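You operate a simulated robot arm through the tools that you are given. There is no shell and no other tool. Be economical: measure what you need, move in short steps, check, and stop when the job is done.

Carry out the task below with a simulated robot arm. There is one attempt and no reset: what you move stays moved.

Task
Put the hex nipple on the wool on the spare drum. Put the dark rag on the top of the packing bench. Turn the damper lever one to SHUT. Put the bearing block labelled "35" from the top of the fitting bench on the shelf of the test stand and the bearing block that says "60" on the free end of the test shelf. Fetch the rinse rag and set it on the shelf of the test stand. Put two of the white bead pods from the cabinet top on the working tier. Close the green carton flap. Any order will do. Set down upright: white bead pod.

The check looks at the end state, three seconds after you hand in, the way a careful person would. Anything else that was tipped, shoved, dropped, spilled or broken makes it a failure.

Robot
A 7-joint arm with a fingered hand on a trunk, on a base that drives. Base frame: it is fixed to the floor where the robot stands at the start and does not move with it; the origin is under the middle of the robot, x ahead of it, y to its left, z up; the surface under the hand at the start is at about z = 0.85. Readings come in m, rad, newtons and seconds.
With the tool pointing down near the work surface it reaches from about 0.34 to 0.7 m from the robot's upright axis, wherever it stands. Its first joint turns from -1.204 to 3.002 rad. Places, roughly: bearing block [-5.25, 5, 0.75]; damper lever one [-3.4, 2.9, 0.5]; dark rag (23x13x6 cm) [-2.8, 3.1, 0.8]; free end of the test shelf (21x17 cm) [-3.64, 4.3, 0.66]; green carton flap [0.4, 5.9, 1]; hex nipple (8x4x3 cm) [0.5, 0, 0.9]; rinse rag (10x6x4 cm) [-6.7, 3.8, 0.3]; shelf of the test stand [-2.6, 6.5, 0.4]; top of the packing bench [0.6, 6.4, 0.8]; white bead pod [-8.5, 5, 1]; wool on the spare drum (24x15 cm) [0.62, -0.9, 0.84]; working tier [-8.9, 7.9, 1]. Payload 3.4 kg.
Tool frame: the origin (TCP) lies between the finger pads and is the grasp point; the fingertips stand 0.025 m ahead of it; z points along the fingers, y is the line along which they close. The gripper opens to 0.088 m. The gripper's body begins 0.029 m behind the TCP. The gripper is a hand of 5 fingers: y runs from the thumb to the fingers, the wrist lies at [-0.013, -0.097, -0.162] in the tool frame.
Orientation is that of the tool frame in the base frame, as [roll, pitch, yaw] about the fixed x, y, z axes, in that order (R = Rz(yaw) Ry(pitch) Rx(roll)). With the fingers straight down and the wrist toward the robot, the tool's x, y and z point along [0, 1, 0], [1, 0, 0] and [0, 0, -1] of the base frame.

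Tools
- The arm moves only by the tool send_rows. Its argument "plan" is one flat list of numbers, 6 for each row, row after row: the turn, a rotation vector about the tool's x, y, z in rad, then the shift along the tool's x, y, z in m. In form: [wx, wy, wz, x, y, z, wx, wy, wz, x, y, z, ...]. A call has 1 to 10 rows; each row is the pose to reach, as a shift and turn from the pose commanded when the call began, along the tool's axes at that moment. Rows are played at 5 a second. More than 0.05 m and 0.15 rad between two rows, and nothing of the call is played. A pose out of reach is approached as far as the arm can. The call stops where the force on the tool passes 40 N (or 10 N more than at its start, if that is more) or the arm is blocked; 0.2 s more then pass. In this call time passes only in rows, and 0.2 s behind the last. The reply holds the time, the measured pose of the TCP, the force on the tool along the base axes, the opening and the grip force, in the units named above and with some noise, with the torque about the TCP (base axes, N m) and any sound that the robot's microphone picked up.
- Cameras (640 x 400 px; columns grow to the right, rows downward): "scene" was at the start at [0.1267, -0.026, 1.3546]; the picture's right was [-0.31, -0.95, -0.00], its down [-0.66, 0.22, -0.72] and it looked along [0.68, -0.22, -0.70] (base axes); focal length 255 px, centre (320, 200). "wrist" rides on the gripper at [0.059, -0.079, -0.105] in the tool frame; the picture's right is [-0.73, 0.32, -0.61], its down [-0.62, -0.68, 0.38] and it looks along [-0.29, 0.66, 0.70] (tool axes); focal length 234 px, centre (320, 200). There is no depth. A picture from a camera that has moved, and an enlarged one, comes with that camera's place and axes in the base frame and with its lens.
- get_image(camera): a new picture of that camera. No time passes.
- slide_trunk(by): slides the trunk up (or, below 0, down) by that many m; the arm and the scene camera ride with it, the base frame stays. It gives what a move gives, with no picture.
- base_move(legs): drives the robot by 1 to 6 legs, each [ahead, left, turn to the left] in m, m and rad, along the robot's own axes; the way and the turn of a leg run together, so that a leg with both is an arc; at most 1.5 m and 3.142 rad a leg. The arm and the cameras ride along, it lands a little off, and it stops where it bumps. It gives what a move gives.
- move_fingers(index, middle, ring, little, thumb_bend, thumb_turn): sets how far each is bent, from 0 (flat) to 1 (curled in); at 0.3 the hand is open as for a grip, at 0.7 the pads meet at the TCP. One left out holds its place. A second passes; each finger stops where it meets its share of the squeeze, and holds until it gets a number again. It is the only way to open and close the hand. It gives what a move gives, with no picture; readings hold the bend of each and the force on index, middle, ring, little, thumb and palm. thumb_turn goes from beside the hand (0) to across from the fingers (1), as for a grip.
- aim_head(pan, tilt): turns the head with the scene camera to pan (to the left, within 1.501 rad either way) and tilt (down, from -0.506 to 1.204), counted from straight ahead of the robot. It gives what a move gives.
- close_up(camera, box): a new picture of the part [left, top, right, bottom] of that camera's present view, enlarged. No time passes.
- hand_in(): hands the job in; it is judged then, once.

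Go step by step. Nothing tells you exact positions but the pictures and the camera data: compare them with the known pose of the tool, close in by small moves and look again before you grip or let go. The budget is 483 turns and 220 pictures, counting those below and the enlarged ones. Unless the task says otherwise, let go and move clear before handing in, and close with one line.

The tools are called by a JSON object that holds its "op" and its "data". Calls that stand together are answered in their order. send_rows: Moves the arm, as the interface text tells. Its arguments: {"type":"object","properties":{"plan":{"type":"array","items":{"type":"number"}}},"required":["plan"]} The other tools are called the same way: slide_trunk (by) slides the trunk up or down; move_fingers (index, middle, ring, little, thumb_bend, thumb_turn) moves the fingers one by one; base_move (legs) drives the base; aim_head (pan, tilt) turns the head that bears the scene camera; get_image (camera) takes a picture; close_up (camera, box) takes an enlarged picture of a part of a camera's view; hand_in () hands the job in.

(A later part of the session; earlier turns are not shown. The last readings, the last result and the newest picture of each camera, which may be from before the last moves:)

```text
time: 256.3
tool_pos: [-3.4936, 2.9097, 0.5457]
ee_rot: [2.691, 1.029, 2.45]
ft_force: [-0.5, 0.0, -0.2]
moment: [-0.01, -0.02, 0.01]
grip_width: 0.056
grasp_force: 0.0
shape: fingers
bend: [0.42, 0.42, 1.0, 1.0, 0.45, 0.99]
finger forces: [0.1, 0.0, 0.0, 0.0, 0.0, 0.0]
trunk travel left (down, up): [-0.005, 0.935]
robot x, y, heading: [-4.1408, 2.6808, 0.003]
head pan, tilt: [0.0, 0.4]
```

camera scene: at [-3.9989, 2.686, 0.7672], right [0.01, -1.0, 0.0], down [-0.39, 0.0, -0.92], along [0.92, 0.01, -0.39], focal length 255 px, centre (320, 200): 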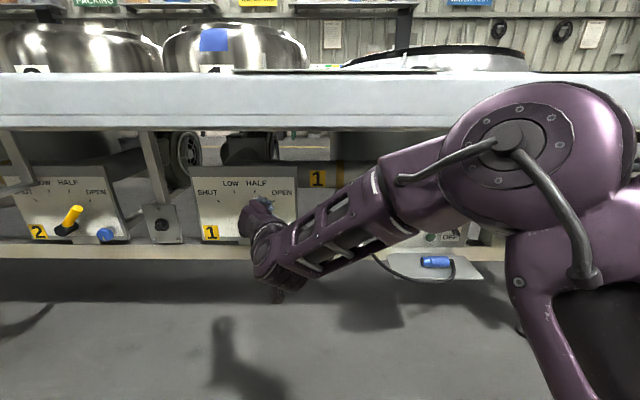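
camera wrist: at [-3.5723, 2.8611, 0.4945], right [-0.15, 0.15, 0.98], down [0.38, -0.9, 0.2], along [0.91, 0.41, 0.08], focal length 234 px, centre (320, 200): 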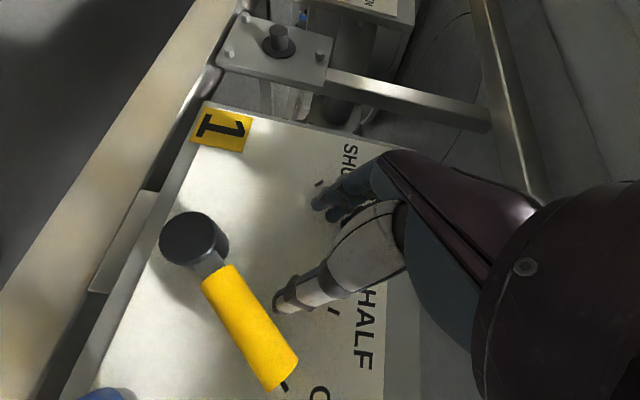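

{"op": "send_rows", "data": {"plan": [0, 0, 0.14, 0.011, -0.028, 0.02, 0, 0, 0.28, 0.0218, -0.0563, 0.045, 0, 0, 0.28, 0.0218, -0.0563, 0.0618]}}

{"op": "get_image", "data": {"camera": "wrist"}}

{"op": "close_up", "data": {"camera": "scene", "box": [160, 140, 360, 265]}}

```text
time: 257.1
tool_pos: [-3.4646, 2.855, 0.4849]
ee_rot: [2.363, 0.864, 2.049]
ft_force: [1.4, 0.3, 0.1]
moment: [0.04, 0.01, -0.01]
grip_width: 0.0559
grasp_force: 0.1
shape: fingers
bend: [0.42, 0.42, 1.0, 1.0, 0.45, 0.99]
finger forces: [0.1, 0.1, 0.0, 0.1, 0.0, 0.0]
trunk travel left (down, up): [-0.005, 0.935]
robot x, y, heading: [-4.1412, 2.684, 0.001]
head pan, tilt: [0.0, 0.4]
```

```text
134 pictures are left
camera wrist: at [-3.6049, 2.8415, 0.4532], right [-0.19, -0.06, 0.98], down [0.26, -0.97, -0.01], along [0.95, 0.25, 0.2], focal length 234 px, centre (320, 200)
```

wrist: 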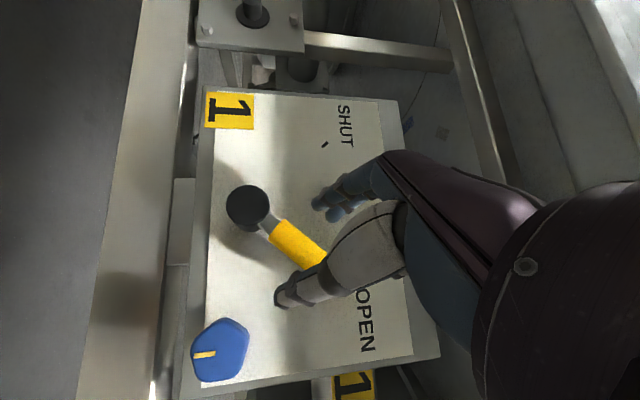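

```text
3.20 times, centred on (260, 202) of scene
camera zoom: at [-3.9997, 2.6842, 0.7672], right [0.0, -1.0, 0.0], down [-0.39, 0.0, -0.92], along [0.92, 0.0, -0.39], focal length 815 px, centre (512, 192)
```

zoom: 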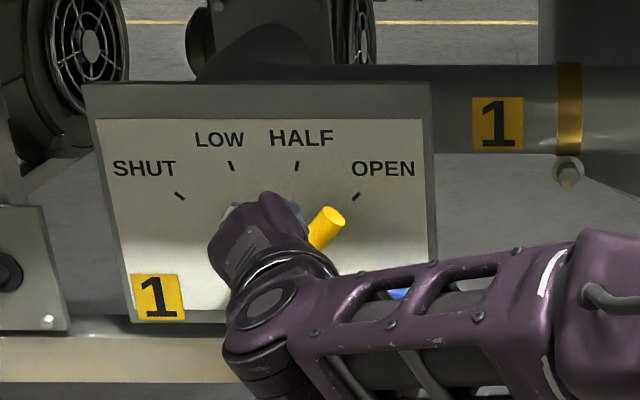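

{"op": "send_rows", "data": {"plan": [0, 0, 0, -0.006, 0.0077, 0.0174, 0, 0, 0, -0.011, 0.0145, 0.0325, 0, 0, 0, -0.0155, 0.02, 0.045]}}

{"op": "get_image", "data": {"camera": "wrist"}}

```text
time: 257.9
tool_pos: [-3.4258, 2.866, 0.4869]
ee_rot: [2.367, 0.864, 2.075]
ft_force: [-21.2, -3.0, 5.6]
moment: [0.13, -0.34, 0.33]
grip_width: 0.0526
grasp_force: 10.9
shape: fingers
bend: [0.45, 0.48, 1.0, 1.0, 0.45, 0.99]
finger forces: [11.9, 9.2, 0.1, 0.0, 0.0, 0.0]
trunk travel left (down, up): [-0.005, 0.935]
robot x, y, heading: [-4.1431, 2.6846, 0.001]
head pan, tilt: [0.0, 0.4]
stopped in row 3: the force on the tool passed its limit at 52 N (the readings are from after the stop); the commanded pose is now the measured one
```

```text
132 pictures are left
camera wrist: at [-3.5661, 2.8492, 0.4559], right [-0.18, -0.07, 0.98], down [0.28, -0.96, -0.01], along [0.94, 0.27, 0.2], focal length 234 px, centre (320, 200)
```

wrist: 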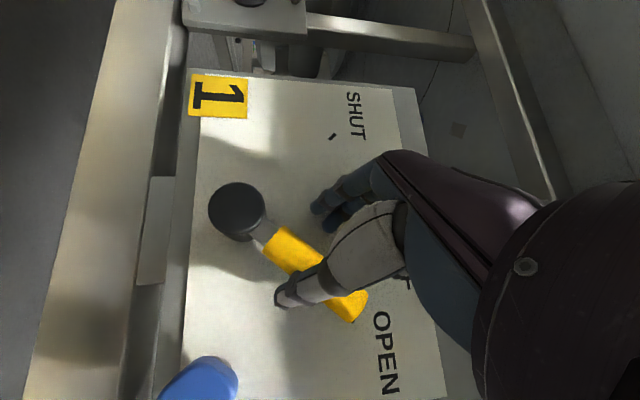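

{"op": "send_rows", "data": {"plan": [0, 0, 0, 0.001, -0.0015, -0.0035]}}

{"op": "move_fingers", "data": {"index": 0.6, "middle": 0.6, "thumb_bend": 0.62}}

{"op": "get_image", "data": {"camera": "wrist"}}

```text
time: 258.3
tool_pos: [-3.4269, 2.8616, 0.4865]
ee_rot: [2.368, 0.865, 2.072]
ft_force: [-9.3, 0.0, 1.7]
moment: [0.06, -0.18, 0.08]
grip_width: 0.056
grasp_force: 5.2
shape: fingers
bend: [0.42, 0.46, 1.0, 1.0, 0.45, 0.99]
finger forces: [0.0, 9.7, 0.1, 0.0, 0.0, 0.0]
trunk travel left (down, up): [-0.005, 0.935]
robot x, y, heading: [-4.1444, 2.6841, 0.009]
head pan, tilt: [0.0, 0.4]
```

```text
time: 259.3
tool_pos: [-3.4266, 2.863, 0.4858]
ee_rot: [2.369, 0.864, 2.069]
ft_force: [-3.1, -7.6, -2.2]
moment: [-0.04, 0.05, -0.07]
grip_width: 0.0282
grasp_force: 3.5
shape: fingers
bend: [0.6, 0.6, 1.0, 1.0, 0.55, 0.99]
finger forces: [0.0, 0.0, 0.0, 0.1, 7.4, 0.0]
trunk travel left (down, up): [-0.005, 0.935]
robot x, y, heading: [-4.1413, 2.6856, 0.009]
head pan, tilt: [0.0, 0.4]
```

```text
131 pictures are left
camera wrist: at [-3.5668, 2.8469, 0.4538], right [-0.18, -0.07, 0.98], down [0.28, -0.96, -0.01], along [0.94, 0.27, 0.19], focal length 234 px, centre (320, 200)
```

wrist: 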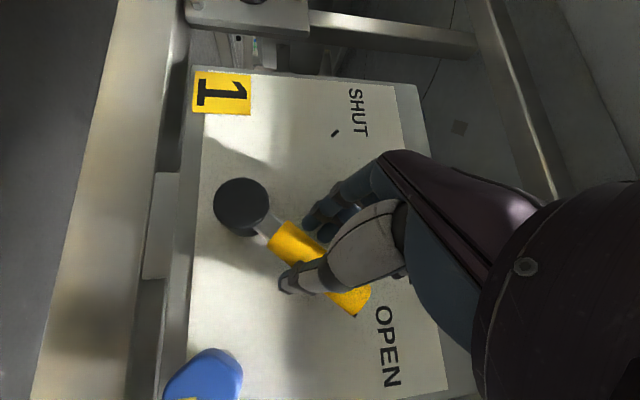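

The thumb now presses the handle from its right. Close index and middle onto it.

{"op": "move_fingers", "data": {"index": 0.75, "middle": 0.75, "thumb_bend": 0.7}}

{"op": "get_image", "data": {"camera": "wrist"}}

```text
time: 260.3
tool_pos: [-3.4258, 2.8623, 0.4864]
ee_rot: [2.372, 0.864, 2.074]
ft_force: [1.3, -7.9, -2.2]
moment: [-0.12, 0.04, -0.05]
grip_width: 0.0141
grasp_force: 9.2
shape: fingers
bend: [0.74, 0.74, 1.0, 1.0, 0.57, 0.99]
finger forces: [4.4, 2.2, 0.1, 0.0, 11.7, 0.1]
trunk travel left (down, up): [-0.005, 0.935]
robot x, y, heading: [-4.1401, 2.6885, 0.009]
head pan, tilt: [0.0, 0.4]
```

```text
130 pictures are left
camera wrist: at [-3.5667, 2.8471, 0.4536], right [-0.18, -0.07, 0.98], down [0.28, -0.96, -0.01], along [0.94, 0.27, 0.19], focal length 234 px, centre (320, 200)
```

wrist: 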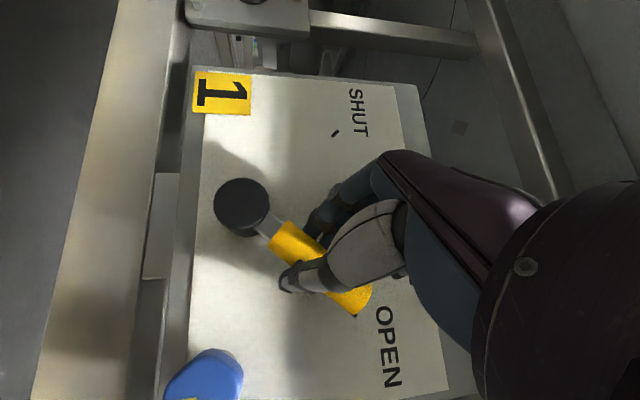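

Handle is pinched (14 mm). Now carry it around the pivot with gradual hand rotation.

{"op": "send_rows", "data": {"plan": [0.031, -0.037, -0.087, 0.0021, 0.0109, -0.0039, 0.062, -0.074, -0.174, 0.0065, 0.0215, -0.0069, 0.093, -0.111, -0.261, 0.0128, 0.0313, -0.0088, 0.124, -0.148, -0.348, 0.0211, 0.0398, -0.0095]}}

{"op": "get_image", "data": {"camera": "wrist"}}

```text
time: 261.3
tool_pos: [-3.4427, 2.9005, 0.4901]
ee_rot: [2.872, 1.175, 2.516]
ft_force: [0.1, 0.1, 0.8]
moment: [0.04, 0.02, 0.0]
grip_width: 0.0001
grasp_force: 0.1
shape: fingers
bend: [0.75, 0.75, 1.0, 1.0, 0.67, 0.99]
finger forces: [0.1, 0.0, 0.1, 0.0, 0.1, 0.0]
out of reach, approached as far as the arm can: row 3, 4
trunk travel left (down, up): [-0.005, 0.935]
robot x, y, heading: [-4.1385, 2.6871, 0.01]
head pan, tilt: [0.0, 0.4]
```

```text
129 pictures are left
camera wrist: at [-3.582, 2.872, 0.4673], right [-0.19, 0.32, 0.93], down [0.28, -0.89, 0.36], along [0.94, 0.33, 0.08], focal length 234 px, centre (320, 200)
```

wrist: 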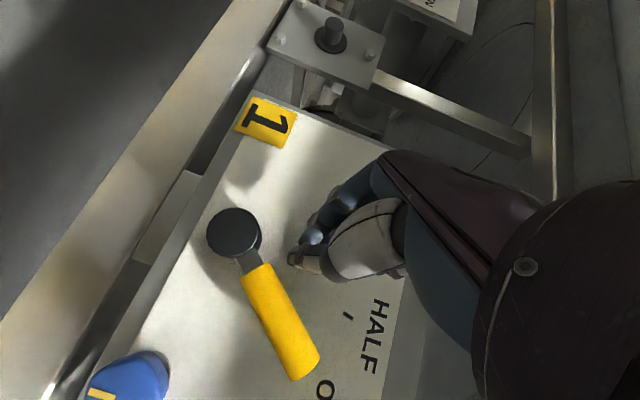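

The pinch slipped off. Likely the earlier push jammed because I pushed along the handle axis; I'll redo the closed-finger push but move along the handle's arc. Retreat, close fingers, go back to its right side.

{"op": "send_rows", "data": {"plan": [0, 0, 0, 0.0094, -0.011, -0.026, 0, 0, 0, 0.0188, -0.0219, -0.0526, 0, 0, 0, 0.0154, -0.0645, -0.036, 0, 0, 0, 0.012, -0.107, -0.0196, 0, 0, 0, 0.0086, -0.1491, -0.0032]}}

{"op": "move_fingers", "data": {"index": 0.7, "middle": 0.7, "ring": 0.7, "little": 0.7, "thumb_bend": 0.7}}

{"op": "get_image", "data": {"camera": "wrist"}}

```text
time: 262.5
tool_pos: [-3.503, 2.7607, 0.4667]
ee_rot: [2.874, 1.17, 2.511]
ft_force: [0.2, 0.6, 0.0]
moment: [-0.02, -0.03, 0.01]
grip_width: 0.0
grasp_force: 0.1
shape: fingers
bend: [0.75, 0.75, 1.0, 1.0, 0.67, 0.99]
finger forces: [0.0, 0.0, 0.0, 0.0, 0.1, 0.0]
trunk travel left (down, up): [-0.005, 0.935]
robot x, y, heading: [-4.1419, 2.6865, 0.008]
head pan, tilt: [0.0, 0.4]
```

```text
time: 263.5
tool_pos: [-3.5032, 2.7622, 0.4677]
ee_rot: [2.875, 1.171, 2.51]
ft_force: [-0.1, 0.1, -0.6]
moment: [0.04, 0.0, -0.02]
grip_width: 0.0
grasp_force: 0.1
shape: fingers
bend: [0.7, 0.7, 0.7, 0.7, 0.7, 0.99]
finger forces: [0.0, 0.0, 0.0, 0.1, 0.1, 0.0]
trunk travel left (down, up): [-0.005, 0.935]
robot x, y, heading: [-4.1394, 2.6815, 0.002]
head pan, tilt: [0.0, 0.4]
```

```text
128 pictures are left
camera wrist: at [-3.6426, 2.7351, 0.4444], right [-0.18, 0.32, 0.93], down [0.28, -0.89, 0.36], along [0.94, 0.32, 0.07], focal length 234 px, centre (320, 200)
```

wrist: 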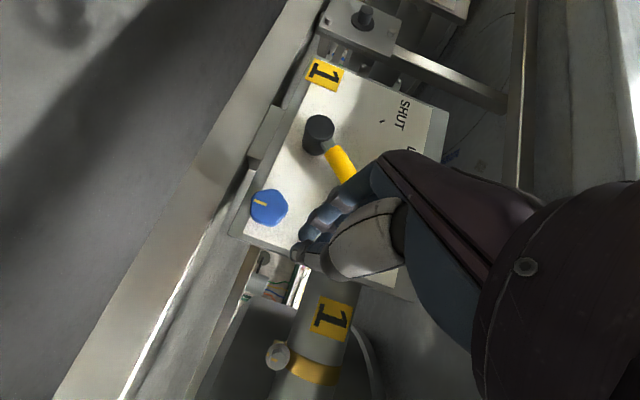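

{"op": "send_rows", "data": {"plan": [0, 0, 0, -0.013, 0.015, 0.0364, 0, 0, 0, -0.026, 0.0303, 0.0728, 0, 0, 0, -0.025, 0.0393, 0.0698]}}

{"op": "get_image", "data": {"camera": "wrist"}}

```text
time: 264.3
tool_pos: [-3.4196, 2.7706, 0.4672]
ee_rot: [2.873, 1.169, 2.511]
ft_force: [-0.2, 0.1, -1.0]
moment: [-0.04, -0.02, 0.01]
grip_width: 0.0001
grasp_force: 0.5
shape: fingers
bend: [0.7, 0.7, 0.7, 0.7, 0.7, 0.99]
finger forces: [0.0, 0.1, 0.3, 0.0, 0.0, 0.0]
trunk travel left (down, up): [-0.005, 0.935]
robot x, y, heading: [-4.1386, 2.6822, 0.003]
head pan, tilt: [0.0, 0.4]
```

```text
127 pictures are left
camera wrist: at [-3.5592, 2.7442, 0.4453], right [-0.18, 0.32, 0.93], down [0.28, -0.89, 0.36], along [0.94, 0.32, 0.07], focal length 234 px, centre (320, 200)
```

wrist: 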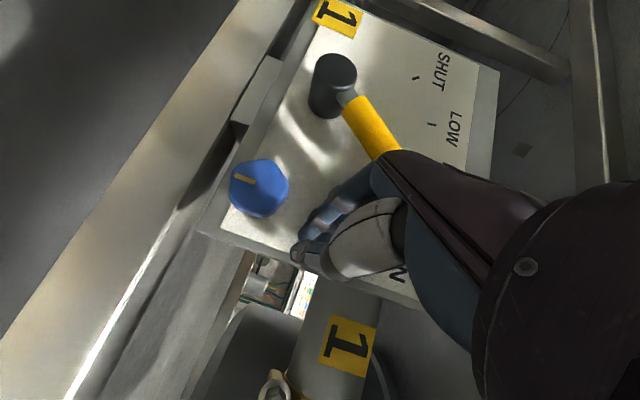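

{"op": "send_rows", "data": {"plan": [0, 0, 0, -0.0033, 0.0063, -0.0038, 0, 0, 0, -0.006, 0.0128, -0.0075, 0, 0, 0, -0.008, 0.02, -0.011, 0, 0, 0, -0.0094, 0.0266, -0.0145]}}

{"op": "get_image", "data": {"camera": "wrist"}}

```text
time: 265.3
tool_pos: [-3.4184, 2.7939, 0.485]
ee_rot: [2.869, 1.17, 2.504]
ft_force: [-22.5, -26.9, -10.0]
moment: [0.2, -0.64, 0.96]
grip_width: 0.0
grasp_force: 17.7
shape: fingers
bend: [0.7, 0.7, 0.7, 0.7, 0.7, 0.99]
finger forces: [0.1, 34.8, 0.7, 0.0, 0.0, 0.1]
trunk travel left (down, up): [-0.005, 0.935]
robot x, y, heading: [-4.1404, 2.6832, 0.002]
head pan, tilt: [0.0, 0.4]
```

```text
126 pictures are left
camera wrist: at [-3.5585, 2.7682, 0.4623], right [-0.18, 0.32, 0.93], down [0.27, -0.89, 0.36], along [0.94, 0.32, 0.07], focal length 234 px, centre (320, 200)
```

wrist: 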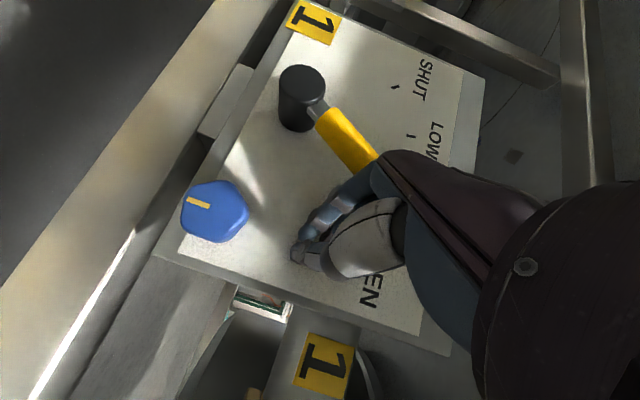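

The handle seems to be moving. Continue along the arc.

{"op": "send_rows", "data": {"plan": [0, 0, 0, -0.0006, 0.0072, -0.0032, 0, 0, 0, -0.0009, 0.0146, -0.0064, 0, 0, 0, 0.0003, 0.0247, -0.0102, 0, 0, 0, 0.0027, 0.0368, -0.0144]}}

{"op": "get_image", "data": {"camera": "wrist"}}

```text
time: 266.3
tool_pos: [-3.4172, 2.8331, 0.497]
ee_rot: [2.851, 1.174, 2.485]
ft_force: [-13.8, -30.3, 8.4]
moment: [0.94, -0.25, 0.72]
grip_width: 0.0001
grasp_force: 16.5
shape: fingers
bend: [0.7, 0.7, 0.7, 0.7, 0.7, 0.99]
finger forces: [0.0, 31.8, 0.5, 0.0, 0.0, 0.1]
trunk travel left (down, up): [-0.005, 0.935]
robot x, y, heading: [-4.1409, 2.6859, 0.005]
head pan, tilt: [0.0, 0.4]
```

```text
125 pictures are left
camera wrist: at [-3.5582, 2.8068, 0.4724], right [-0.19, 0.32, 0.93], down [0.27, -0.89, 0.36], along [0.94, 0.32, 0.08], focal length 234 px, centre (320, 200)
```

wrist: 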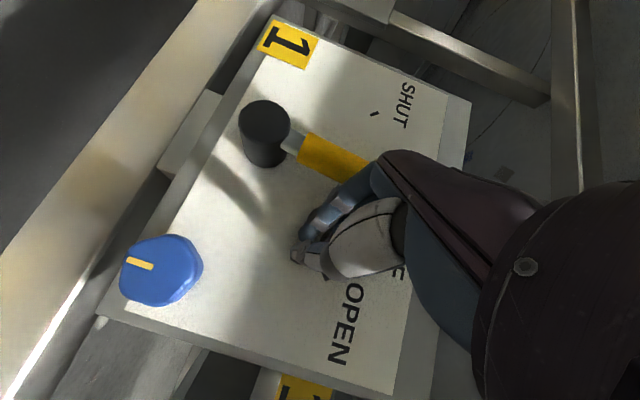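

The handle is now near vertical. Keep going.

{"op": "send_rows", "data": {"plan": [0, 0, 0, 0.0036, 0.011, -0.0033, 0, 0, 0, 0.0091, 0.0218, -0.0058, 0, 0, 0, 0.0155, 0.0325, -0.008, 0, 0, 0, 0.0219, 0.0432, -0.0102]}}

{"op": "get_image", "data": {"camera": "wrist"}}

```text
time: 267.3
tool_pos: [-3.4228, 2.8717, 0.4844]
ee_rot: [2.844, 1.174, 2.472]
ft_force: [-3.2, -34.5, 22.4]
moment: [0.87, 0.03, 0.12]
grip_width: 0.0002
grasp_force: 19.5
shape: fingers
bend: [0.7, 0.7, 0.7, 0.7, 0.68, 0.99]
finger forces: [17.9, 21.4, 0.1, 0.0, 0.0, 0.0]
out of reach, approached as far as the arm can: row 4
trunk travel left (down, up): [-0.005, 0.935]
robot x, y, heading: [-4.1434, 2.6845, 0.005]
head pan, tilt: [0.0, 0.4]
```

```text
124 pictures are left
camera wrist: at [-3.5637, 2.8465, 0.4612], right [-0.19, 0.32, 0.93], down [0.26, -0.9, 0.36], along [0.95, 0.31, 0.09], focal length 234 px, centre (320, 200)
```

wrist: 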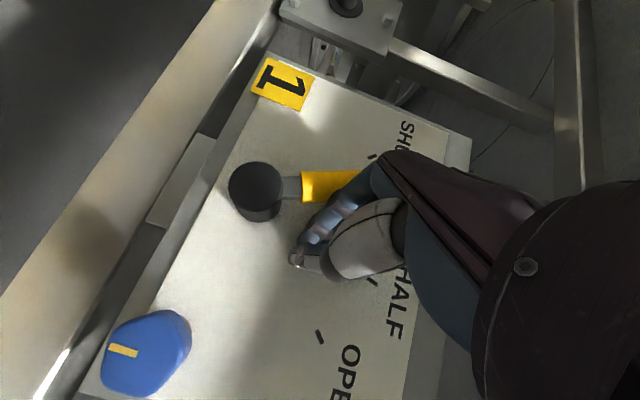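

Close to the arm's limit in this pose; use the base to shift left a little.

{"op": "base_move", "data": {"legs": [[0, 0.03, 0]]}}

{"op": "get_image", "data": {"camera": "wrist"}}

```text
time: 268.3
tool_pos: [-3.4226, 2.8994, 0.4874]
ee_rot: [2.844, 1.182, 2.465]
ft_force: [-20.2, -11.5, 12.7]
moment: [0.25, 0.15, 0.5]
grip_width: 0.0002
grasp_force: 13.2
shape: fingers
bend: [0.7, 0.7, 0.7, 0.7, 0.66, 0.99]
finger forces: [25.3, 1.1, 0.0, 0.0, 0.0, 0.0]
trunk travel left (down, up): [-0.005, 0.935]
robot x, y, heading: [-4.1409, 2.7141, -0.001]
head pan, tilt: [0.0, 0.4]
stopped in leg 1: the force on the tool passed its limit at 52 N (the readings are from after the stop); the commanded pose is now the measured one
```

```text
123 pictures are left
camera wrist: at [-3.564, 2.8763, 0.4631], right [-0.19, 0.32, 0.93], down [0.26, -0.9, 0.36], along [0.95, 0.31, 0.09], focal length 234 px, centre (320, 200)
```

wrist: 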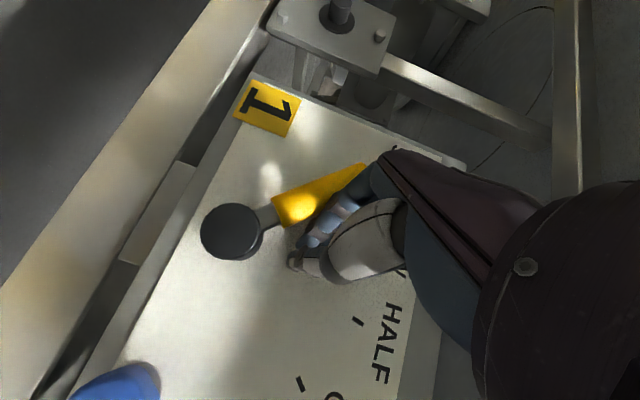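

The handle looks to be at SHUT. Back away and check.

{"op": "send_rows", "data": {"plan": [0, 0, 0, 0, -0.02, -0.01, 0, 0, 0, 0, -0.03, -0.05, 0, 0, 0, 0, -0.03, -0.09, 0, 0, 0, 0, -0.03, -0.12]}}

{"op": "get_image", "data": {"camera": "wrist"}}

{"op": "close_up", "data": {"camera": "scene", "box": [160, 140, 360, 265]}}

```text
time: 269.3
tool_pos: [-3.5387, 2.9148, 0.5246]
ee_rot: [2.858, 1.177, 2.479]
ft_force: [0.3, 0.2, -0.2]
moment: [-0.01, -0.02, -0.01]
grip_width: 0.0
grasp_force: 0.1
shape: fingers
bend: [0.7, 0.7, 0.7, 0.7, 0.7, 0.99]
finger forces: [0.1, 0.0, 0.0, 0.0, 0.1, 0.0]
trunk travel left (down, up): [-0.005, 0.935]
robot x, y, heading: [-4.1439, 2.7149, 0.008]
head pan, tilt: [0.0, 0.4]
```

```text
122 pictures are left
camera wrist: at [-3.6792, 2.8893, 0.5006], right [-0.18, 0.32, 0.93], down [0.26, -0.9, 0.36], along [0.95, 0.31, 0.08], focal length 234 px, centre (320, 200)
```

wrist: 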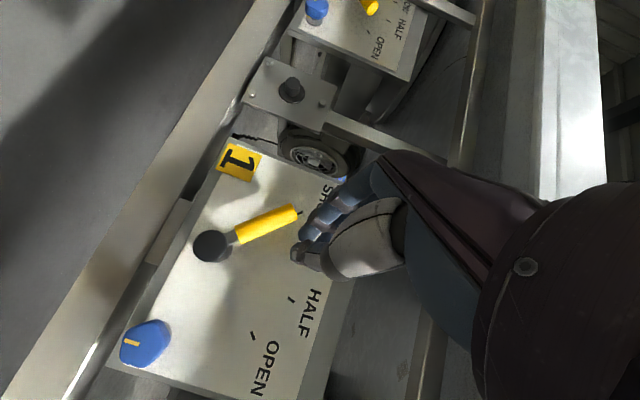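

```text
3.20 times, centred on (260, 202) of scene
camera zoom: at [-4.0009, 2.7146, 0.7672], right [0.0, -1.0, 0.0], down [-0.39, 0.0, -0.92], along [0.92, 0.0, -0.39], focal length 815 px, centre (512, 192)
```

zoom: 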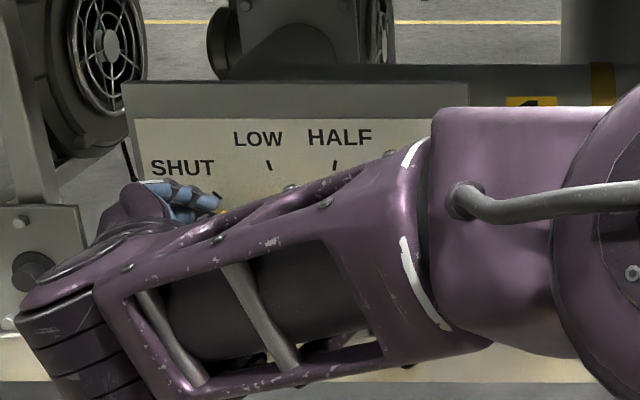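

Lever one points at SHUT. Back away and return the hand to pointing down.

{"op": "base_move", "data": {"legs": [[-0.5, 0, 0]]}}

{"op": "slide_trunk", "data": {"by": 0.4}}

{"op": "send_rows", "data": {"plan": [0.07, 0.088, 0.088, -0.005, 0, 0, 0.14, 0.176, 0.176, -0.01, 0, 0, 0.21, 0.264, 0.264, -0.015, 0, 0, 0.28, 0.352, 0.352, -0.02, 0, 0, 0.35, 0.44, 0.44, -0.025, 0, 0, 0.42, 0.528, 0.528, -0.03, 0, 0, 0.49, 0.616, 0.616, -0.035, 0, 0, 0.56, 0.704, 0.704, -0.04, 0, 0, 0.63, 0.792, 0.792, -0.045, 0, 0, 0.7, 0.88, 0.88, -0.05, 0, 0]}}

```text
time: 272.2
tool_pos: [-4.0355, 2.9106, 0.5236]
ee_rot: [2.856, 1.177, 2.474]
ft_force: [0.8, 0.1, -0.3]
moment: [0.01, 0.02, 0.0]
grip_width: 0.0002
grasp_force: 0.1
shape: fingers
bend: [0.7, 0.7, 0.7, 0.7, 0.7, 0.99]
finger forces: [0.0, 0.0, 0.1, 0.0, 0.0, 0.1]
trunk travel left (down, up): [-0.005, 0.935]
robot x, y, heading: [-4.64, 2.7146, 0.004]
head pan, tilt: [0.0, 0.4]
```

```text
time: 276.1
tool_pos: [-4.0365, 2.9118, 0.9231]
ee_rot: [2.854, 1.178, 2.474]
ft_force: [0.3, 0.7, -0.2]
moment: [-0.03, -0.02, -0.01]
grip_width: 0.0
grasp_force: 0.1
shape: fingers
bend: [0.7, 0.7, 0.7, 0.7, 0.7, 0.99]
finger forces: [0.0, 0.0, 0.0, 0.0, 0.1, 0.1]
trunk travel left (down, up): [-0.405, 0.535]
robot x, y, heading: [-4.6383, 2.7171, 0.001]
head pan, tilt: [0.0, 0.4]
```

```text
time: 278.2
tool_pos: [-4.0344, 2.8667, 0.964]
ee_rot: [3.066, 0.098, 1.642]
ft_force: [0.0, -0.2, 0.0]
moment: [0.03, 0.0, 0.01]
grip_width: 0.0
grasp_force: 0.1
shape: fingers
bend: [0.7, 0.7, 0.7, 0.7, 0.7, 0.99]
finger forces: [0.0, 0.1, 0.1, 0.0, 0.1, 0.1]
out of reach, approached as far as the arm can: row 8, 9, 10
trunk travel left (down, up): [-0.405, 0.535]
robot x, y, heading: [-4.6384, 2.7098, 0.002]
head pan, tilt: [0.0, 0.4]
```

{"op": "send_rows", "data": {"plan": [0.035, 0.042, 0.042, 0, -0.03, 0.03, 0.07, 0.084, 0.084, 0, -0.06, 0.06]}}

{"op": "slide_trunk", "data": {"by": 0.4}}

{"op": "base_move", "data": {"legs": [[0, 0, 3.14], [-0.33, 0, 0], [0, -1.3, 0], [0, -0.9, 0]]}}

{"op": "aim_head", "data": {"pan": 0.2, "tilt": 0.7}}

{"op": "get_image", "data": {"camera": "scene"}}

```text
time: 278.9
tool_pos: [-4.0887, 2.8567, 0.9012]
ee_rot: [3.133, 0.011, 1.562]
ft_force: [0.6, -0.5, -0.4]
moment: [-0.01, -0.03, 0.01]
grip_width: 0.0001
grasp_force: 0.1
shape: fingers
bend: [0.7, 0.7, 0.7, 0.7, 0.7, 0.99]
finger forces: [0.0, 0.0, 0.0, 0.0, 0.1, 0.0]
trunk travel left (down, up): [-0.405, 0.535]
robot x, y, heading: [-4.6404, 2.7143, 0.001]
head pan, tilt: [0.0, 0.4]
```

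```text
time: 282.7
tool_pos: [-4.0879, 2.857, 1.303]
ee_rot: [3.131, 0.011, 1.563]
ft_force: [0.7, 0.4, 0.9]
moment: [0.02, -0.01, -0.01]
grip_width: 0.0
grasp_force: 0.1
shape: fingers
bend: [0.7, 0.7, 0.7, 0.7, 0.7, 0.99]
finger forces: [0.0, 0.0, 0.0, 0.1, 0.1, 0.0]
trunk travel left (down, up): [-0.805, 0.135]
robot x, y, heading: [-4.6425, 2.7147, -0.005]
head pan, tilt: [0.0, 0.4]
```

```text
time: 302.7
tool_pos: [-4.8558, 4.7704, 1.3022]
ee_rot: [3.132, 0.013, -1.577]
ft_force: [0.3, -0.3, 0.1]
moment: [-0.04, -0.03, 0.01]
grip_width: 0.0
grasp_force: 0.1
shape: fingers
bend: [0.7, 0.7, 0.7, 0.7, 0.7, 0.99]
finger forces: [0.1, 0.0, 0.0, 0.0, 0.1, 0.0]
trunk travel left (down, up): [-0.805, 0.135]
robot x, y, heading: [-4.3072, 4.9159, 3.14]
head pan, tilt: [0.0, 0.4]
```

```text
time: 303.5
tool_pos: [-4.8565, 4.77, 1.302]
ee_rot: [3.131, 0.012, -1.578]
ft_force: [0.4, -0.9, 0.1]
moment: [0.01, -0.03, -0.01]
grip_width: 0.0002
grasp_force: 0.0
shape: fingers
bend: [0.7, 0.7, 0.7, 0.7, 0.7, 0.99]
finger forces: [0.0, 0.0, 0.0, 0.0, 0.1, 0.0]
trunk travel left (down, up): [-0.805, 0.135]
robot x, y, heading: [-4.3046, 4.9155, 3.144]
head pan, tilt: [0.201, 0.7]
```

```text
120 pictures are left
camera scene: at [-4.4391, 4.8966, 1.5404], right [-0.2, 0.98, 0.0], down [0.63, 0.13, -0.77], along [-0.75, -0.15, -0.64], focal length 255 px, centre (320, 200)
```

scene: 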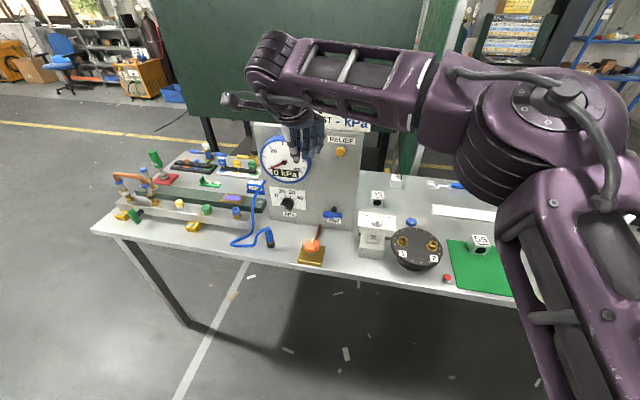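

{"op": "close_up", "data": {"camera": "scene", "box": [350, 165, 510, 265]}}

{"op": "base_move", "data": {"legs": [[0, -0.45, 0]]}}

{"op": "aim_head", "data": {"pan": 0.0, "tilt": 0.75}}

{"op": "get_image", "data": {"camera": "scene"}}

```text
4.00 times, centred on (430, 215) of scene
camera zoom: at [-4.4391, 4.8966, 1.5404], right [-0.2, 0.98, 0.0], down [0.63, 0.13, -0.77], along [-0.75, -0.15, -0.64], focal length 1019 px, centre (-120, 140)
```

zoom: 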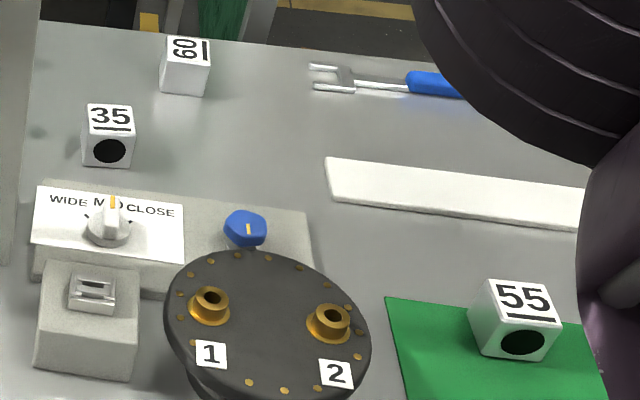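

```text
time: 306.2
tool_pos: [-4.856, 5.216, 1.3017]
ee_rot: [3.13, 0.012, -1.578]
ft_force: [0.3, 0.0, -0.7]
moment: [0.0, 0.0, 0.01]
grip_width: 0.0001
grasp_force: 0.0
shape: fingers
bend: [0.7, 0.7, 0.7, 0.7, 0.7, 0.99]
finger forces: [0.0, 0.0, 0.0, 0.0, 0.1, 0.0]
trunk travel left (down, up): [-0.805, 0.135]
robot x, y, heading: [-4.3009, 5.3605, 3.141]
head pan, tilt: [0.201, 0.7]
```

```text
time: 306.9
tool_pos: [-4.8575, 5.2182, 1.3023]
ee_rot: [3.13, 0.01, -1.577]
ft_force: [-0.1, -0.6, -0.5]
moment: [0.03, 0.01, 0.02]
grip_width: 0.0
grasp_force: 0.1
shape: fingers
bend: [0.7, 0.7, 0.7, 0.7, 0.7, 0.99]
finger forces: [0.0, 0.0, 0.0, 0.0, 0.1, 0.0]
trunk travel left (down, up): [-0.805, 0.135]
robot x, y, heading: [-4.3047, 5.3604, 3.142]
head pan, tilt: [0.0, 0.75]
```

```text
118 pictures are left
camera scene: at [-4.4386, 5.3607, 1.5361], right [0.0, 1.0, 0.0], down [0.68, 0.0, -0.73], along [-0.73, 0.0, -0.68], focal length 255 px, centre (320, 200)
```

scene: 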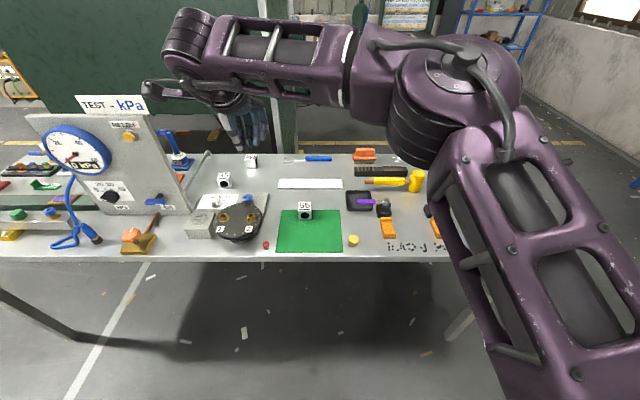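

Block "35" is at about [-5.26, 4.97] and "60" at about [-5.40, 5.05] on a surface near z 0.86; a tall gauge panel stands at y < 4.91. I approach with the hand raised and turned so the wrist comes from the right.

{"op": "slide_trunk", "data": {"by": 0.13}}

{"op": "base_move", "data": {"legs": [[0.34, 0, 0]]}}

{"op": "send_rows", "data": {"plan": [0, 0, -0.14, 0, 0, 0, 0, 0, -0.28, 0, 0, 0, 0, 0, -0.42, 0, 0, 0, 0, 0, -0.56, 0, 0, 0, 0, 0, -0.7, 0, 0, 0, 0, 0, -0.84, 0, 0, 0, 0, 0, -0.98, 0, 0, 0, 0, 0, -1.12, 0, 0, 0, 0, 0, -1.26, 0, 0, 0, 0, 0, -1.4, 0, 0, 0]}}

{"op": "get_image", "data": {"camera": "scene"}}

```text
time: 308.5
tool_pos: [-4.8556, 5.2165, 1.432]
ee_rot: [3.132, 0.012, -1.578]
ft_force: [0.6, -0.9, 0.2]
moment: [0.0, 0.0, -0.01]
grip_width: 0.0
grasp_force: 0.1
shape: fingers
bend: [0.7, 0.7, 0.7, 0.7, 0.7, 0.99]
finger forces: [0.1, 0.0, 0.0, 0.0, 0.0, 0.0]
trunk travel left (down, up): [-0.935, 0.005]
robot x, y, heading: [-4.3057, 5.357, 3.138]
head pan, tilt: [0.0, 0.75]
```

```text
time: 310.7
tool_pos: [-5.1943, 5.2178, 1.4333]
ee_rot: [3.129, 0.012, -1.579]
ft_force: [-0.3, 0.0, -0.2]
moment: [0.03, 0.02, 0.01]
grip_width: 0.0002
grasp_force: 0.1
shape: fingers
bend: [0.7, 0.7, 0.7, 0.7, 0.7, 0.99]
finger forces: [0.0, 0.0, 0.0, 0.1, 0.1, 0.0]
trunk travel left (down, up): [-0.935, 0.005]
robot x, y, heading: [-4.6439, 5.3591, 3.143]
head pan, tilt: [0.0, 0.75]
```

```text
time: 312.9
tool_pos: [-5.1125, 5.2428, 1.4362]
ee_rot: [-3.138, 0.006, -0.339]
ft_force: [-0.3, -0.3, -0.5]
moment: [-0.01, 0.03, 0.01]
grip_width: 0.0002
grasp_force: 0.0
shape: fingers
bend: [0.7, 0.7, 0.7, 0.7, 0.7, 0.99]
finger forces: [0.0, 0.0, 0.1, 0.1, 0.1, 0.1]
out of reach, approached as far as the arm can: row 8, 9, 10
trunk travel left (down, up): [-0.935, 0.005]
robot x, y, heading: [-4.6389, 5.3614, 3.137]
head pan, tilt: [0.0, 0.75]
```

```text
117 pictures are left
camera scene: at [-4.7763, 5.3604, 1.6663], right [0.0, 1.0, 0.0], down [0.68, 0.0, -0.73], along [-0.73, 0.0, -0.68], focal length 255 px, centre (320, 200)
```

scene: 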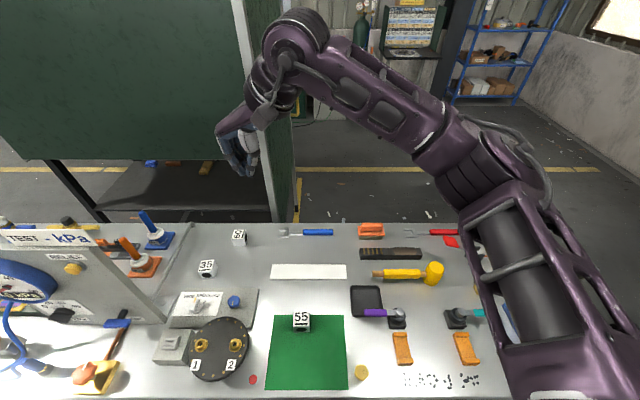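

{"op": "close_up", "data": {"camera": "scene", "box": [130, 220, 290, 320]}}

```text
4.00 times, centred on (210, 270) of scene
camera zoom: at [-4.7763, 5.3604, 1.6663], right [0.0, 1.0, 0.0], down [0.68, 0.0, -0.73], along [-0.73, 0.0, -0.68], focal length 1019 px, centre (760, -80)
```

zoom: 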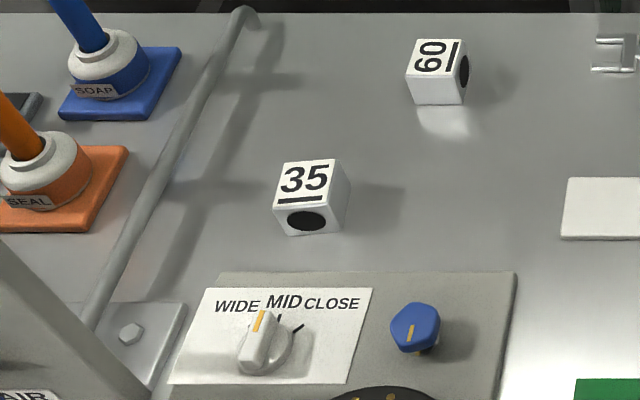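

Blocks are nearly axis-aligned. To keep the wrist camera away from the panel I rotate the base left so the hand can close along y with its wrist on the right.

{"op": "base_move", "data": {"legs": [[0, 0.12, 0], [0, 0, 0.44], [0.05, 0, 0]]}}

{"op": "move_fingers", "data": {"index": 0.3, "middle": 0.3, "ring": 0.3, "little": 0.3, "thumb_bend": 0.3}}

{"op": "aim_head", "data": {"pan": -0.3, "tilt": 0.85}}

{"op": "get_image", "data": {"camera": "scene"}}

```text
time: 316.0
tool_pos: [-5.0569, 4.9158, 1.4385]
ee_rot: [-3.141, 0.01, 0.099]
ft_force: [0.4, -1.2, -0.1]
moment: [0.0, 0.04, -0.03]
grip_width: 0.0
grasp_force: 0.1
shape: fingers
bend: [0.7, 0.7, 0.7, 0.7, 0.7, 0.99]
finger forces: [0.0, 0.0, 0.1, 0.0, 0.1, 0.0]
trunk travel left (down, up): [-0.935, 0.005]
robot x, y, heading: [-4.6898, 5.2182, -2.701]
head pan, tilt: [0.0, 0.75]
```

```text
time: 317.0
tool_pos: [-5.0625, 4.9128, 1.436]
ee_rot: [-3.135, 0.006, 0.1]
ft_force: [0.4, 0.2, -0.6]
moment: [0.01, -0.01, 0.0]
grip_width: 0.0843
grasp_force: 0.0
shape: fingers
bend: [0.3, 0.3, 0.3, 0.3, 0.3, 0.99]
finger forces: [0.0, 0.0, 0.0, 0.1, 0.0, 0.0]
trunk travel left (down, up): [-0.935, 0.005]
robot x, y, heading: [-4.6882, 5.2161, -2.697]
head pan, tilt: [0.0, 0.75]
```

```text
time: 317.8
tool_pos: [-5.063, 4.9119, 1.437]
ee_rot: [-3.137, 0.005, 0.101]
ft_force: [-0.4, 0.4, -0.8]
moment: [-0.01, -0.02, 0.01]
grip_width: 0.0843
grasp_force: 0.0
shape: fingers
bend: [0.3, 0.3, 0.3, 0.3, 0.3, 0.99]
finger forces: [0.0, 0.0, 0.0, 0.0, 0.1, 0.0]
trunk travel left (down, up): [-0.935, 0.005]
robot x, y, heading: [-4.687, 5.2215, -2.703]
head pan, tilt: [-0.3, 0.85]
```

```text
115 pictures are left
camera scene: at [-4.8124, 5.1874, 1.6581], right [-0.14, 0.99, 0.0], down [0.74, 0.1, -0.66], along [-0.65, -0.09, -0.75], focal length 255 px, centre (320, 200)
```

scene: 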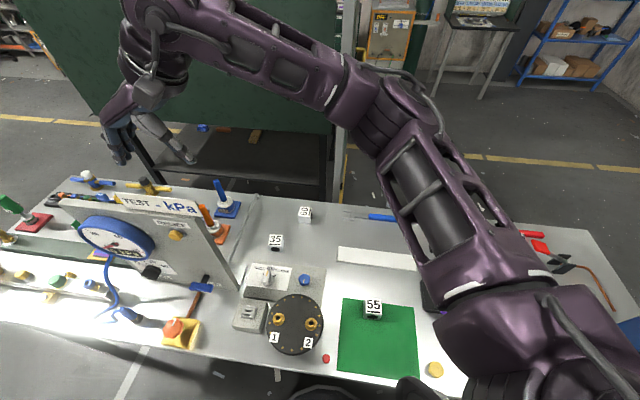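

{"op": "send_rows", "data": {"plan": [0, 0, 0, -0.045, -0.018, 0, 0, 0, 0, -0.09, -0.036, 0, 0, 0, 0, -0.135, -0.053, 0, 0, 0, 0, -0.175, -0.068, 0, 0, 0, 0, -0.1945, -0.0755, 0]}}

{"op": "slide_trunk", "data": {"by": -0.3}}

{"op": "get_image", "data": {"camera": "scene"}}

{"op": "get_image", "data": {"camera": "wrist"}}

```text
time: 319.0
tool_pos: [-5.0772, 4.9621, 1.4292]
ee_rot: [-3.137, 0.004, 0.097]
ft_force: [0.0, 0.3, -0.1]
moment: [0.0, 0.02, 0.01]
grip_width: 0.084
grasp_force: 0.0
shape: fingers
bend: [0.3, 0.3, 0.3, 0.3, 0.3, 0.99]
finger forces: [0.0, 0.0, 0.0, 0.1, 0.0, 0.0]
out of reach, approached as far as the arm can: row 1, 2, 3, 4, 5
trunk travel left (down, up): [-0.935, 0.005]
robot x, y, heading: [-4.6863, 5.2236, -2.708]
head pan, tilt: [-0.3, 0.85]
```

```text
time: 322.0
tool_pos: [-5.0776, 4.9609, 1.1307]
ee_rot: [-3.138, 0.005, 0.096]
ft_force: [-0.4, 0.3, -0.3]
moment: [-0.01, 0.02, -0.01]
grip_width: 0.0844
grasp_force: 0.0
shape: fingers
bend: [0.3, 0.3, 0.3, 0.3, 0.3, 0.99]
finger forces: [0.1, 0.0, 0.0, 0.1, 0.0, 0.0]
trunk travel left (down, up): [-0.635, 0.305]
robot x, y, heading: [-4.6881, 5.2199, -2.705]
head pan, tilt: [-0.3, 0.85]
```

```text
114 pictures are left
camera scene: at [-4.8126, 5.1874, 1.3581], right [-0.14, 0.99, 0.0], down [0.74, 0.1, -0.66], along [-0.65, -0.09, -0.75], focal length 255 px, centre (320, 200)
```

scene: 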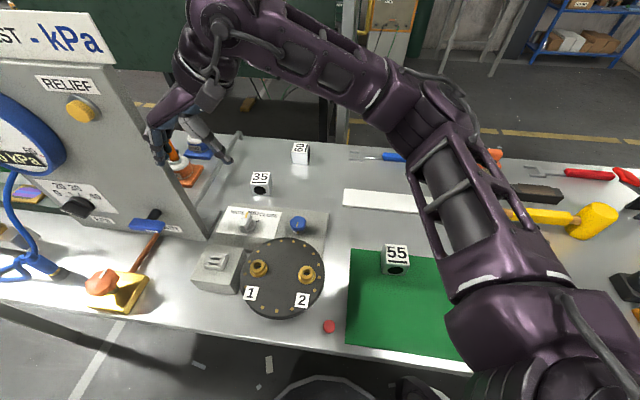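

```text
113 pictures are left
camera wrist: at [-5.0264, 5.0453, 1.2345], right [-0.69, -0.39, 0.61], down [-0.69, 0.62, -0.38], along [-0.23, -0.68, -0.7], focal length 234 px, centre (320, 200)
```

wrist: 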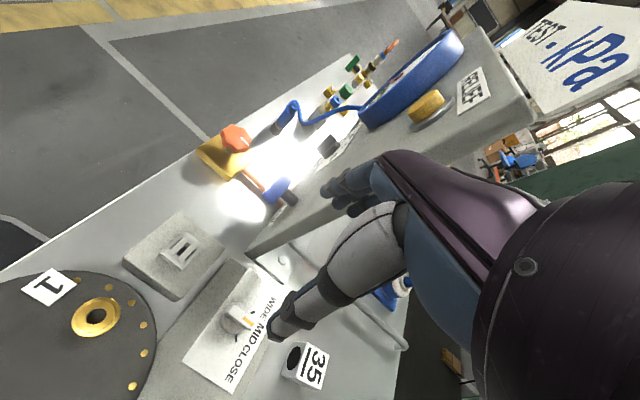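

The arm couldn't extend in that orientation, so I back out straight up and use a mostly nominal orientation (slightly turned) instead.

{"op": "slide_trunk", "data": {"by": 0.3}}

{"op": "base_move", "data": {"legs": [[0, 0, -0.44], [0, 0.12, 0]]}}

{"op": "send_rows", "data": {"plan": [0, 0, 0.13, 0, 0, 0, 0, 0, 0.26, 0, 0, 0, 0, 0, 0.39, 0, 0, 0, 0, 0, 0.52, 0, 0, 0, 0, 0, 0.65, 0, 0, 0, 0, 0, 0.78, 0, 0, 0, 0, 0, 0.91, 0, 0, 0]}}

{"op": "move_fingers", "data": {"index": 0.36, "middle": 0.36, "ring": 0.36, "little": 0.36, "thumb_bend": 0.36}}

```text
time: 325.0
tool_pos: [-5.0771, 4.9613, 1.4289]
ee_rot: [-3.139, 0.004, 0.096]
ft_force: [0.0, -0.3, 0.3]
moment: [-0.02, -0.01, 0.01]
grip_width: 0.0842
grasp_force: 0.0
shape: fingers
bend: [0.3, 0.3, 0.3, 0.3, 0.3, 0.99]
finger forces: [0.0, 0.1, 0.1, 0.1, 0.0, 0.0]
trunk travel left (down, up): [-0.935, 0.005]
robot x, y, heading: [-4.686, 5.2177, -2.702]
head pan, tilt: [-0.3, 0.85]
```

```text
time: 327.5
tool_pos: [-5.1514, 5.035, 1.4301]
ee_rot: [-3.138, 0.005, -0.348]
ft_force: [0.1, -0.1, 0.2]
moment: [-0.06, -0.02, -0.02]
grip_width: 0.0842
grasp_force: 0.2
shape: fingers
bend: [0.3, 0.3, 0.3, 0.3, 0.3, 0.99]
finger forces: [0.1, 0.0, 0.0, 0.1, 0.0, 0.1]
trunk travel left (down, up): [-0.935, 0.005]
robot x, y, heading: [-4.6885, 5.1007, 3.133]
head pan, tilt: [-0.3, 0.85]
```

```text
time: 329.1
tool_pos: [-5.1491, 5.0323, 1.4306]
ee_rot: [3.138, 0.007, -1.258]
ft_force: [0.1, -0.1, 0.2]
moment: [0.01, -0.02, 0.0]
grip_width: 0.0845
grasp_force: 0.1
shape: fingers
bend: [0.3, 0.3, 0.3, 0.3, 0.3, 0.99]
finger forces: [0.0, 0.0, 0.0, 0.1, 0.1, 0.0]
trunk travel left (down, up): [-0.935, 0.005]
robot x, y, heading: [-4.6887, 5.1004, 3.136]
head pan, tilt: [-0.3, 0.85]
```

```text
time: 330.1
tool_pos: [-5.1502, 5.0336, 1.43]
ee_rot: [-3.141, 0.007, -1.257]
ft_force: [-0.4, 0.1, -0.7]
moment: [-0.01, 0.01, -0.02]
grip_width: 0.0726
grasp_force: 0.1
shape: fingers
bend: [0.36, 0.36, 0.36, 0.36, 0.36, 0.99]
finger forces: [0.0, 0.0, 0.0, 0.0, 0.1, 0.1]
trunk travel left (down, up): [-0.935, 0.005]
robot x, y, heading: [-4.6885, 5.1017, 3.134]
head pan, tilt: [-0.3, 0.85]
```

{"op": "send_rows", "data": {"plan": [0, 0, 0, 0.009, 0.042, 0, 0, 0, 0, 0.018, 0.084, 0, 0, 0, 0, 0.026, 0.126, 0]}}

{"op": "slide_trunk", "data": {"by": -0.3}}

{"op": "aim_head", "data": {"pan": 0.15, "tilt": 0.8}}

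{"op": "get_image", "data": {"camera": "scene"}}

{"op": "get_image", "data": {"camera": "wrist"}}

```text
time: 330.9
tool_pos: [-5.2627, 4.9673, 1.4293]
ee_rot: [3.14, 0.009, -1.255]
ft_force: [0.2, 0.2, -0.3]
moment: [0.0, 0.01, 0.0]
grip_width: 0.0721
grasp_force: 0.1
shape: fingers
bend: [0.36, 0.36, 0.36, 0.36, 0.36, 0.99]
finger forces: [0.0, 0.0, 0.1, 0.0, 0.0, 0.0]
trunk travel left (down, up): [-0.935, 0.005]
robot x, y, heading: [-4.6888, 5.0991, 3.132]
head pan, tilt: [-0.3, 0.85]
```

```text
time: 333.9
tool_pos: [-5.262, 4.9681, 1.1299]
ee_rot: [3.14, 0.007, -1.256]
ft_force: [0.0, -0.8, 1.2]
moment: [0.04, -0.02, -0.02]
grip_width: 0.0722
grasp_force: 0.0
shape: fingers
bend: [0.36, 0.36, 0.36, 0.36, 0.36, 0.99]
finger forces: [0.0, 0.0, 0.0, 0.0, 0.0, 0.0]
trunk travel left (down, up): [-0.635, 0.305]
robot x, y, heading: [-4.6865, 5.1005, 3.144]
head pan, tilt: [-0.3, 0.85]
```

```text
time: 334.8
tool_pos: [-5.263, 4.9692, 1.1298]
ee_rot: [3.141, 0.007, -1.256]
ft_force: [-0.1, 0.0, -0.3]
moment: [-0.01, -0.01, 0.0]
grip_width: 0.0721
grasp_force: 0.0
shape: fingers
bend: [0.36, 0.36, 0.36, 0.36, 0.36, 0.99]
finger forces: [0.0, 0.1, 0.0, 0.0, 0.0, 0.1]
trunk travel left (down, up): [-0.635, 0.305]
robot x, y, heading: [-4.6862, 5.0976, 3.136]
head pan, tilt: [0.15, 0.799]
```

```text
112 pictures are left
camera scene: at [-4.8201, 5.0879, 1.3621], right [-0.15, 0.99, 0.0], down [0.71, 0.1, -0.7], along [-0.69, -0.1, -0.72], focal length 255 px, centre (320, 200)
```

scene: 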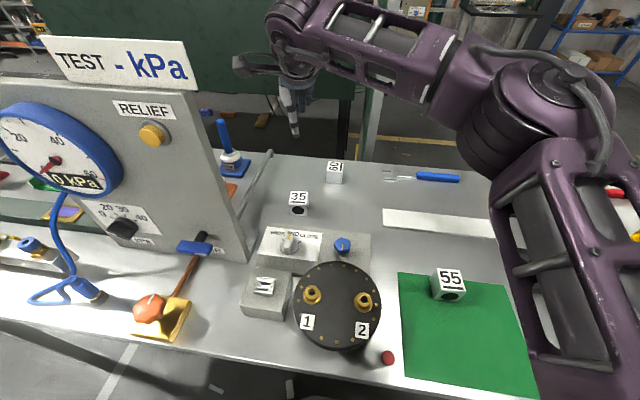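

```text
111 pictures are left
camera wrist: at [-5.1693, 4.9371, 1.2345], right [-0.53, 0.59, 0.61], down [0.45, 0.81, -0.38], along [-0.72, 0.08, -0.69], focal length 234 px, centre (320, 200)
```

wrist: 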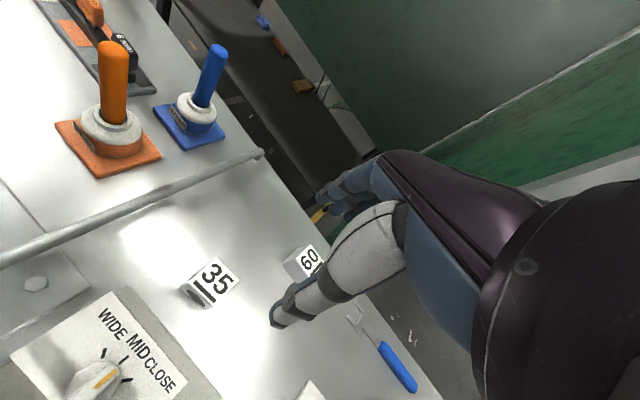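

Alignment is good. Descend onto "35".

{"op": "send_rows", "data": {"plan": [0, 0, 0, 0, 0.003, 0.05, 0, 0, 0, 0, 0.003, 0.1, 0, 0, 0, 0, 0.003, 0.15, 0, 0, 0, 0, 0.003, 0.19, 0, 0, 0, 0, 0.003, 0.215]}}

{"op": "get_image", "data": {"camera": "wrist"}}

{"op": "close_up", "data": {"camera": "scene", "box": [210, 120, 410, 245]}}

```text
time: 336.0
tool_pos: [-5.2646, 4.9704, 0.9166]
ee_rot: [3.141, 0.005, -1.256]
ft_force: [0.1, -0.1, -0.1]
moment: [0.0, 0.01, -0.02]
grip_width: 0.0724
grasp_force: 0.1
shape: fingers
bend: [0.36, 0.36, 0.36, 0.36, 0.36, 0.99]
finger forces: [0.0, 0.1, 0.0, 0.0, 0.0, 0.1]
trunk travel left (down, up): [-0.635, 0.305]
robot x, y, heading: [-4.6895, 5.1028, 3.138]
head pan, tilt: [0.15, 0.799]
```

```text
110 pictures are left
camera wrist: at [-5.1726, 4.938, 1.0204], right [-0.53, 0.59, 0.61], down [0.45, 0.81, -0.38], along [-0.72, 0.08, -0.69], focal length 234 px, centre (320, 200)
```

wrist: 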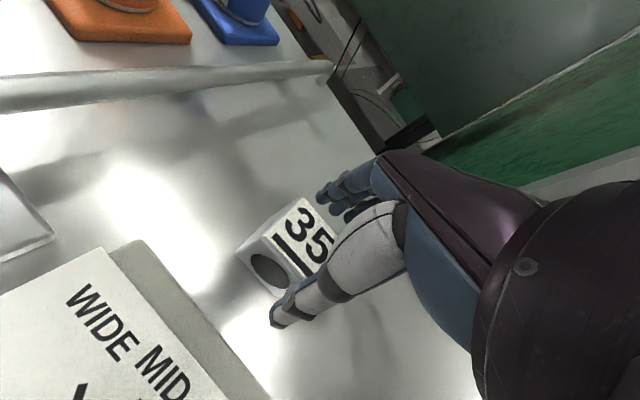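

```text
3.20 times, centred on (310, 182) of scene
camera zoom: at [-4.8203, 5.0877, 1.3621], right [-0.15, 0.99, 0.0], down [0.71, 0.11, -0.7], along [-0.69, -0.1, -0.72], focal length 815 px, centre (352, 256)
```

zoom: 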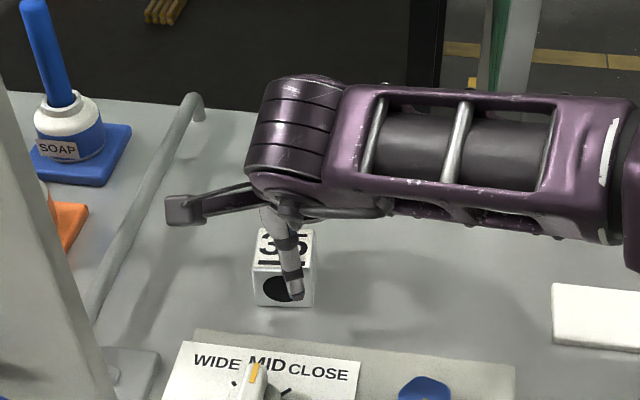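

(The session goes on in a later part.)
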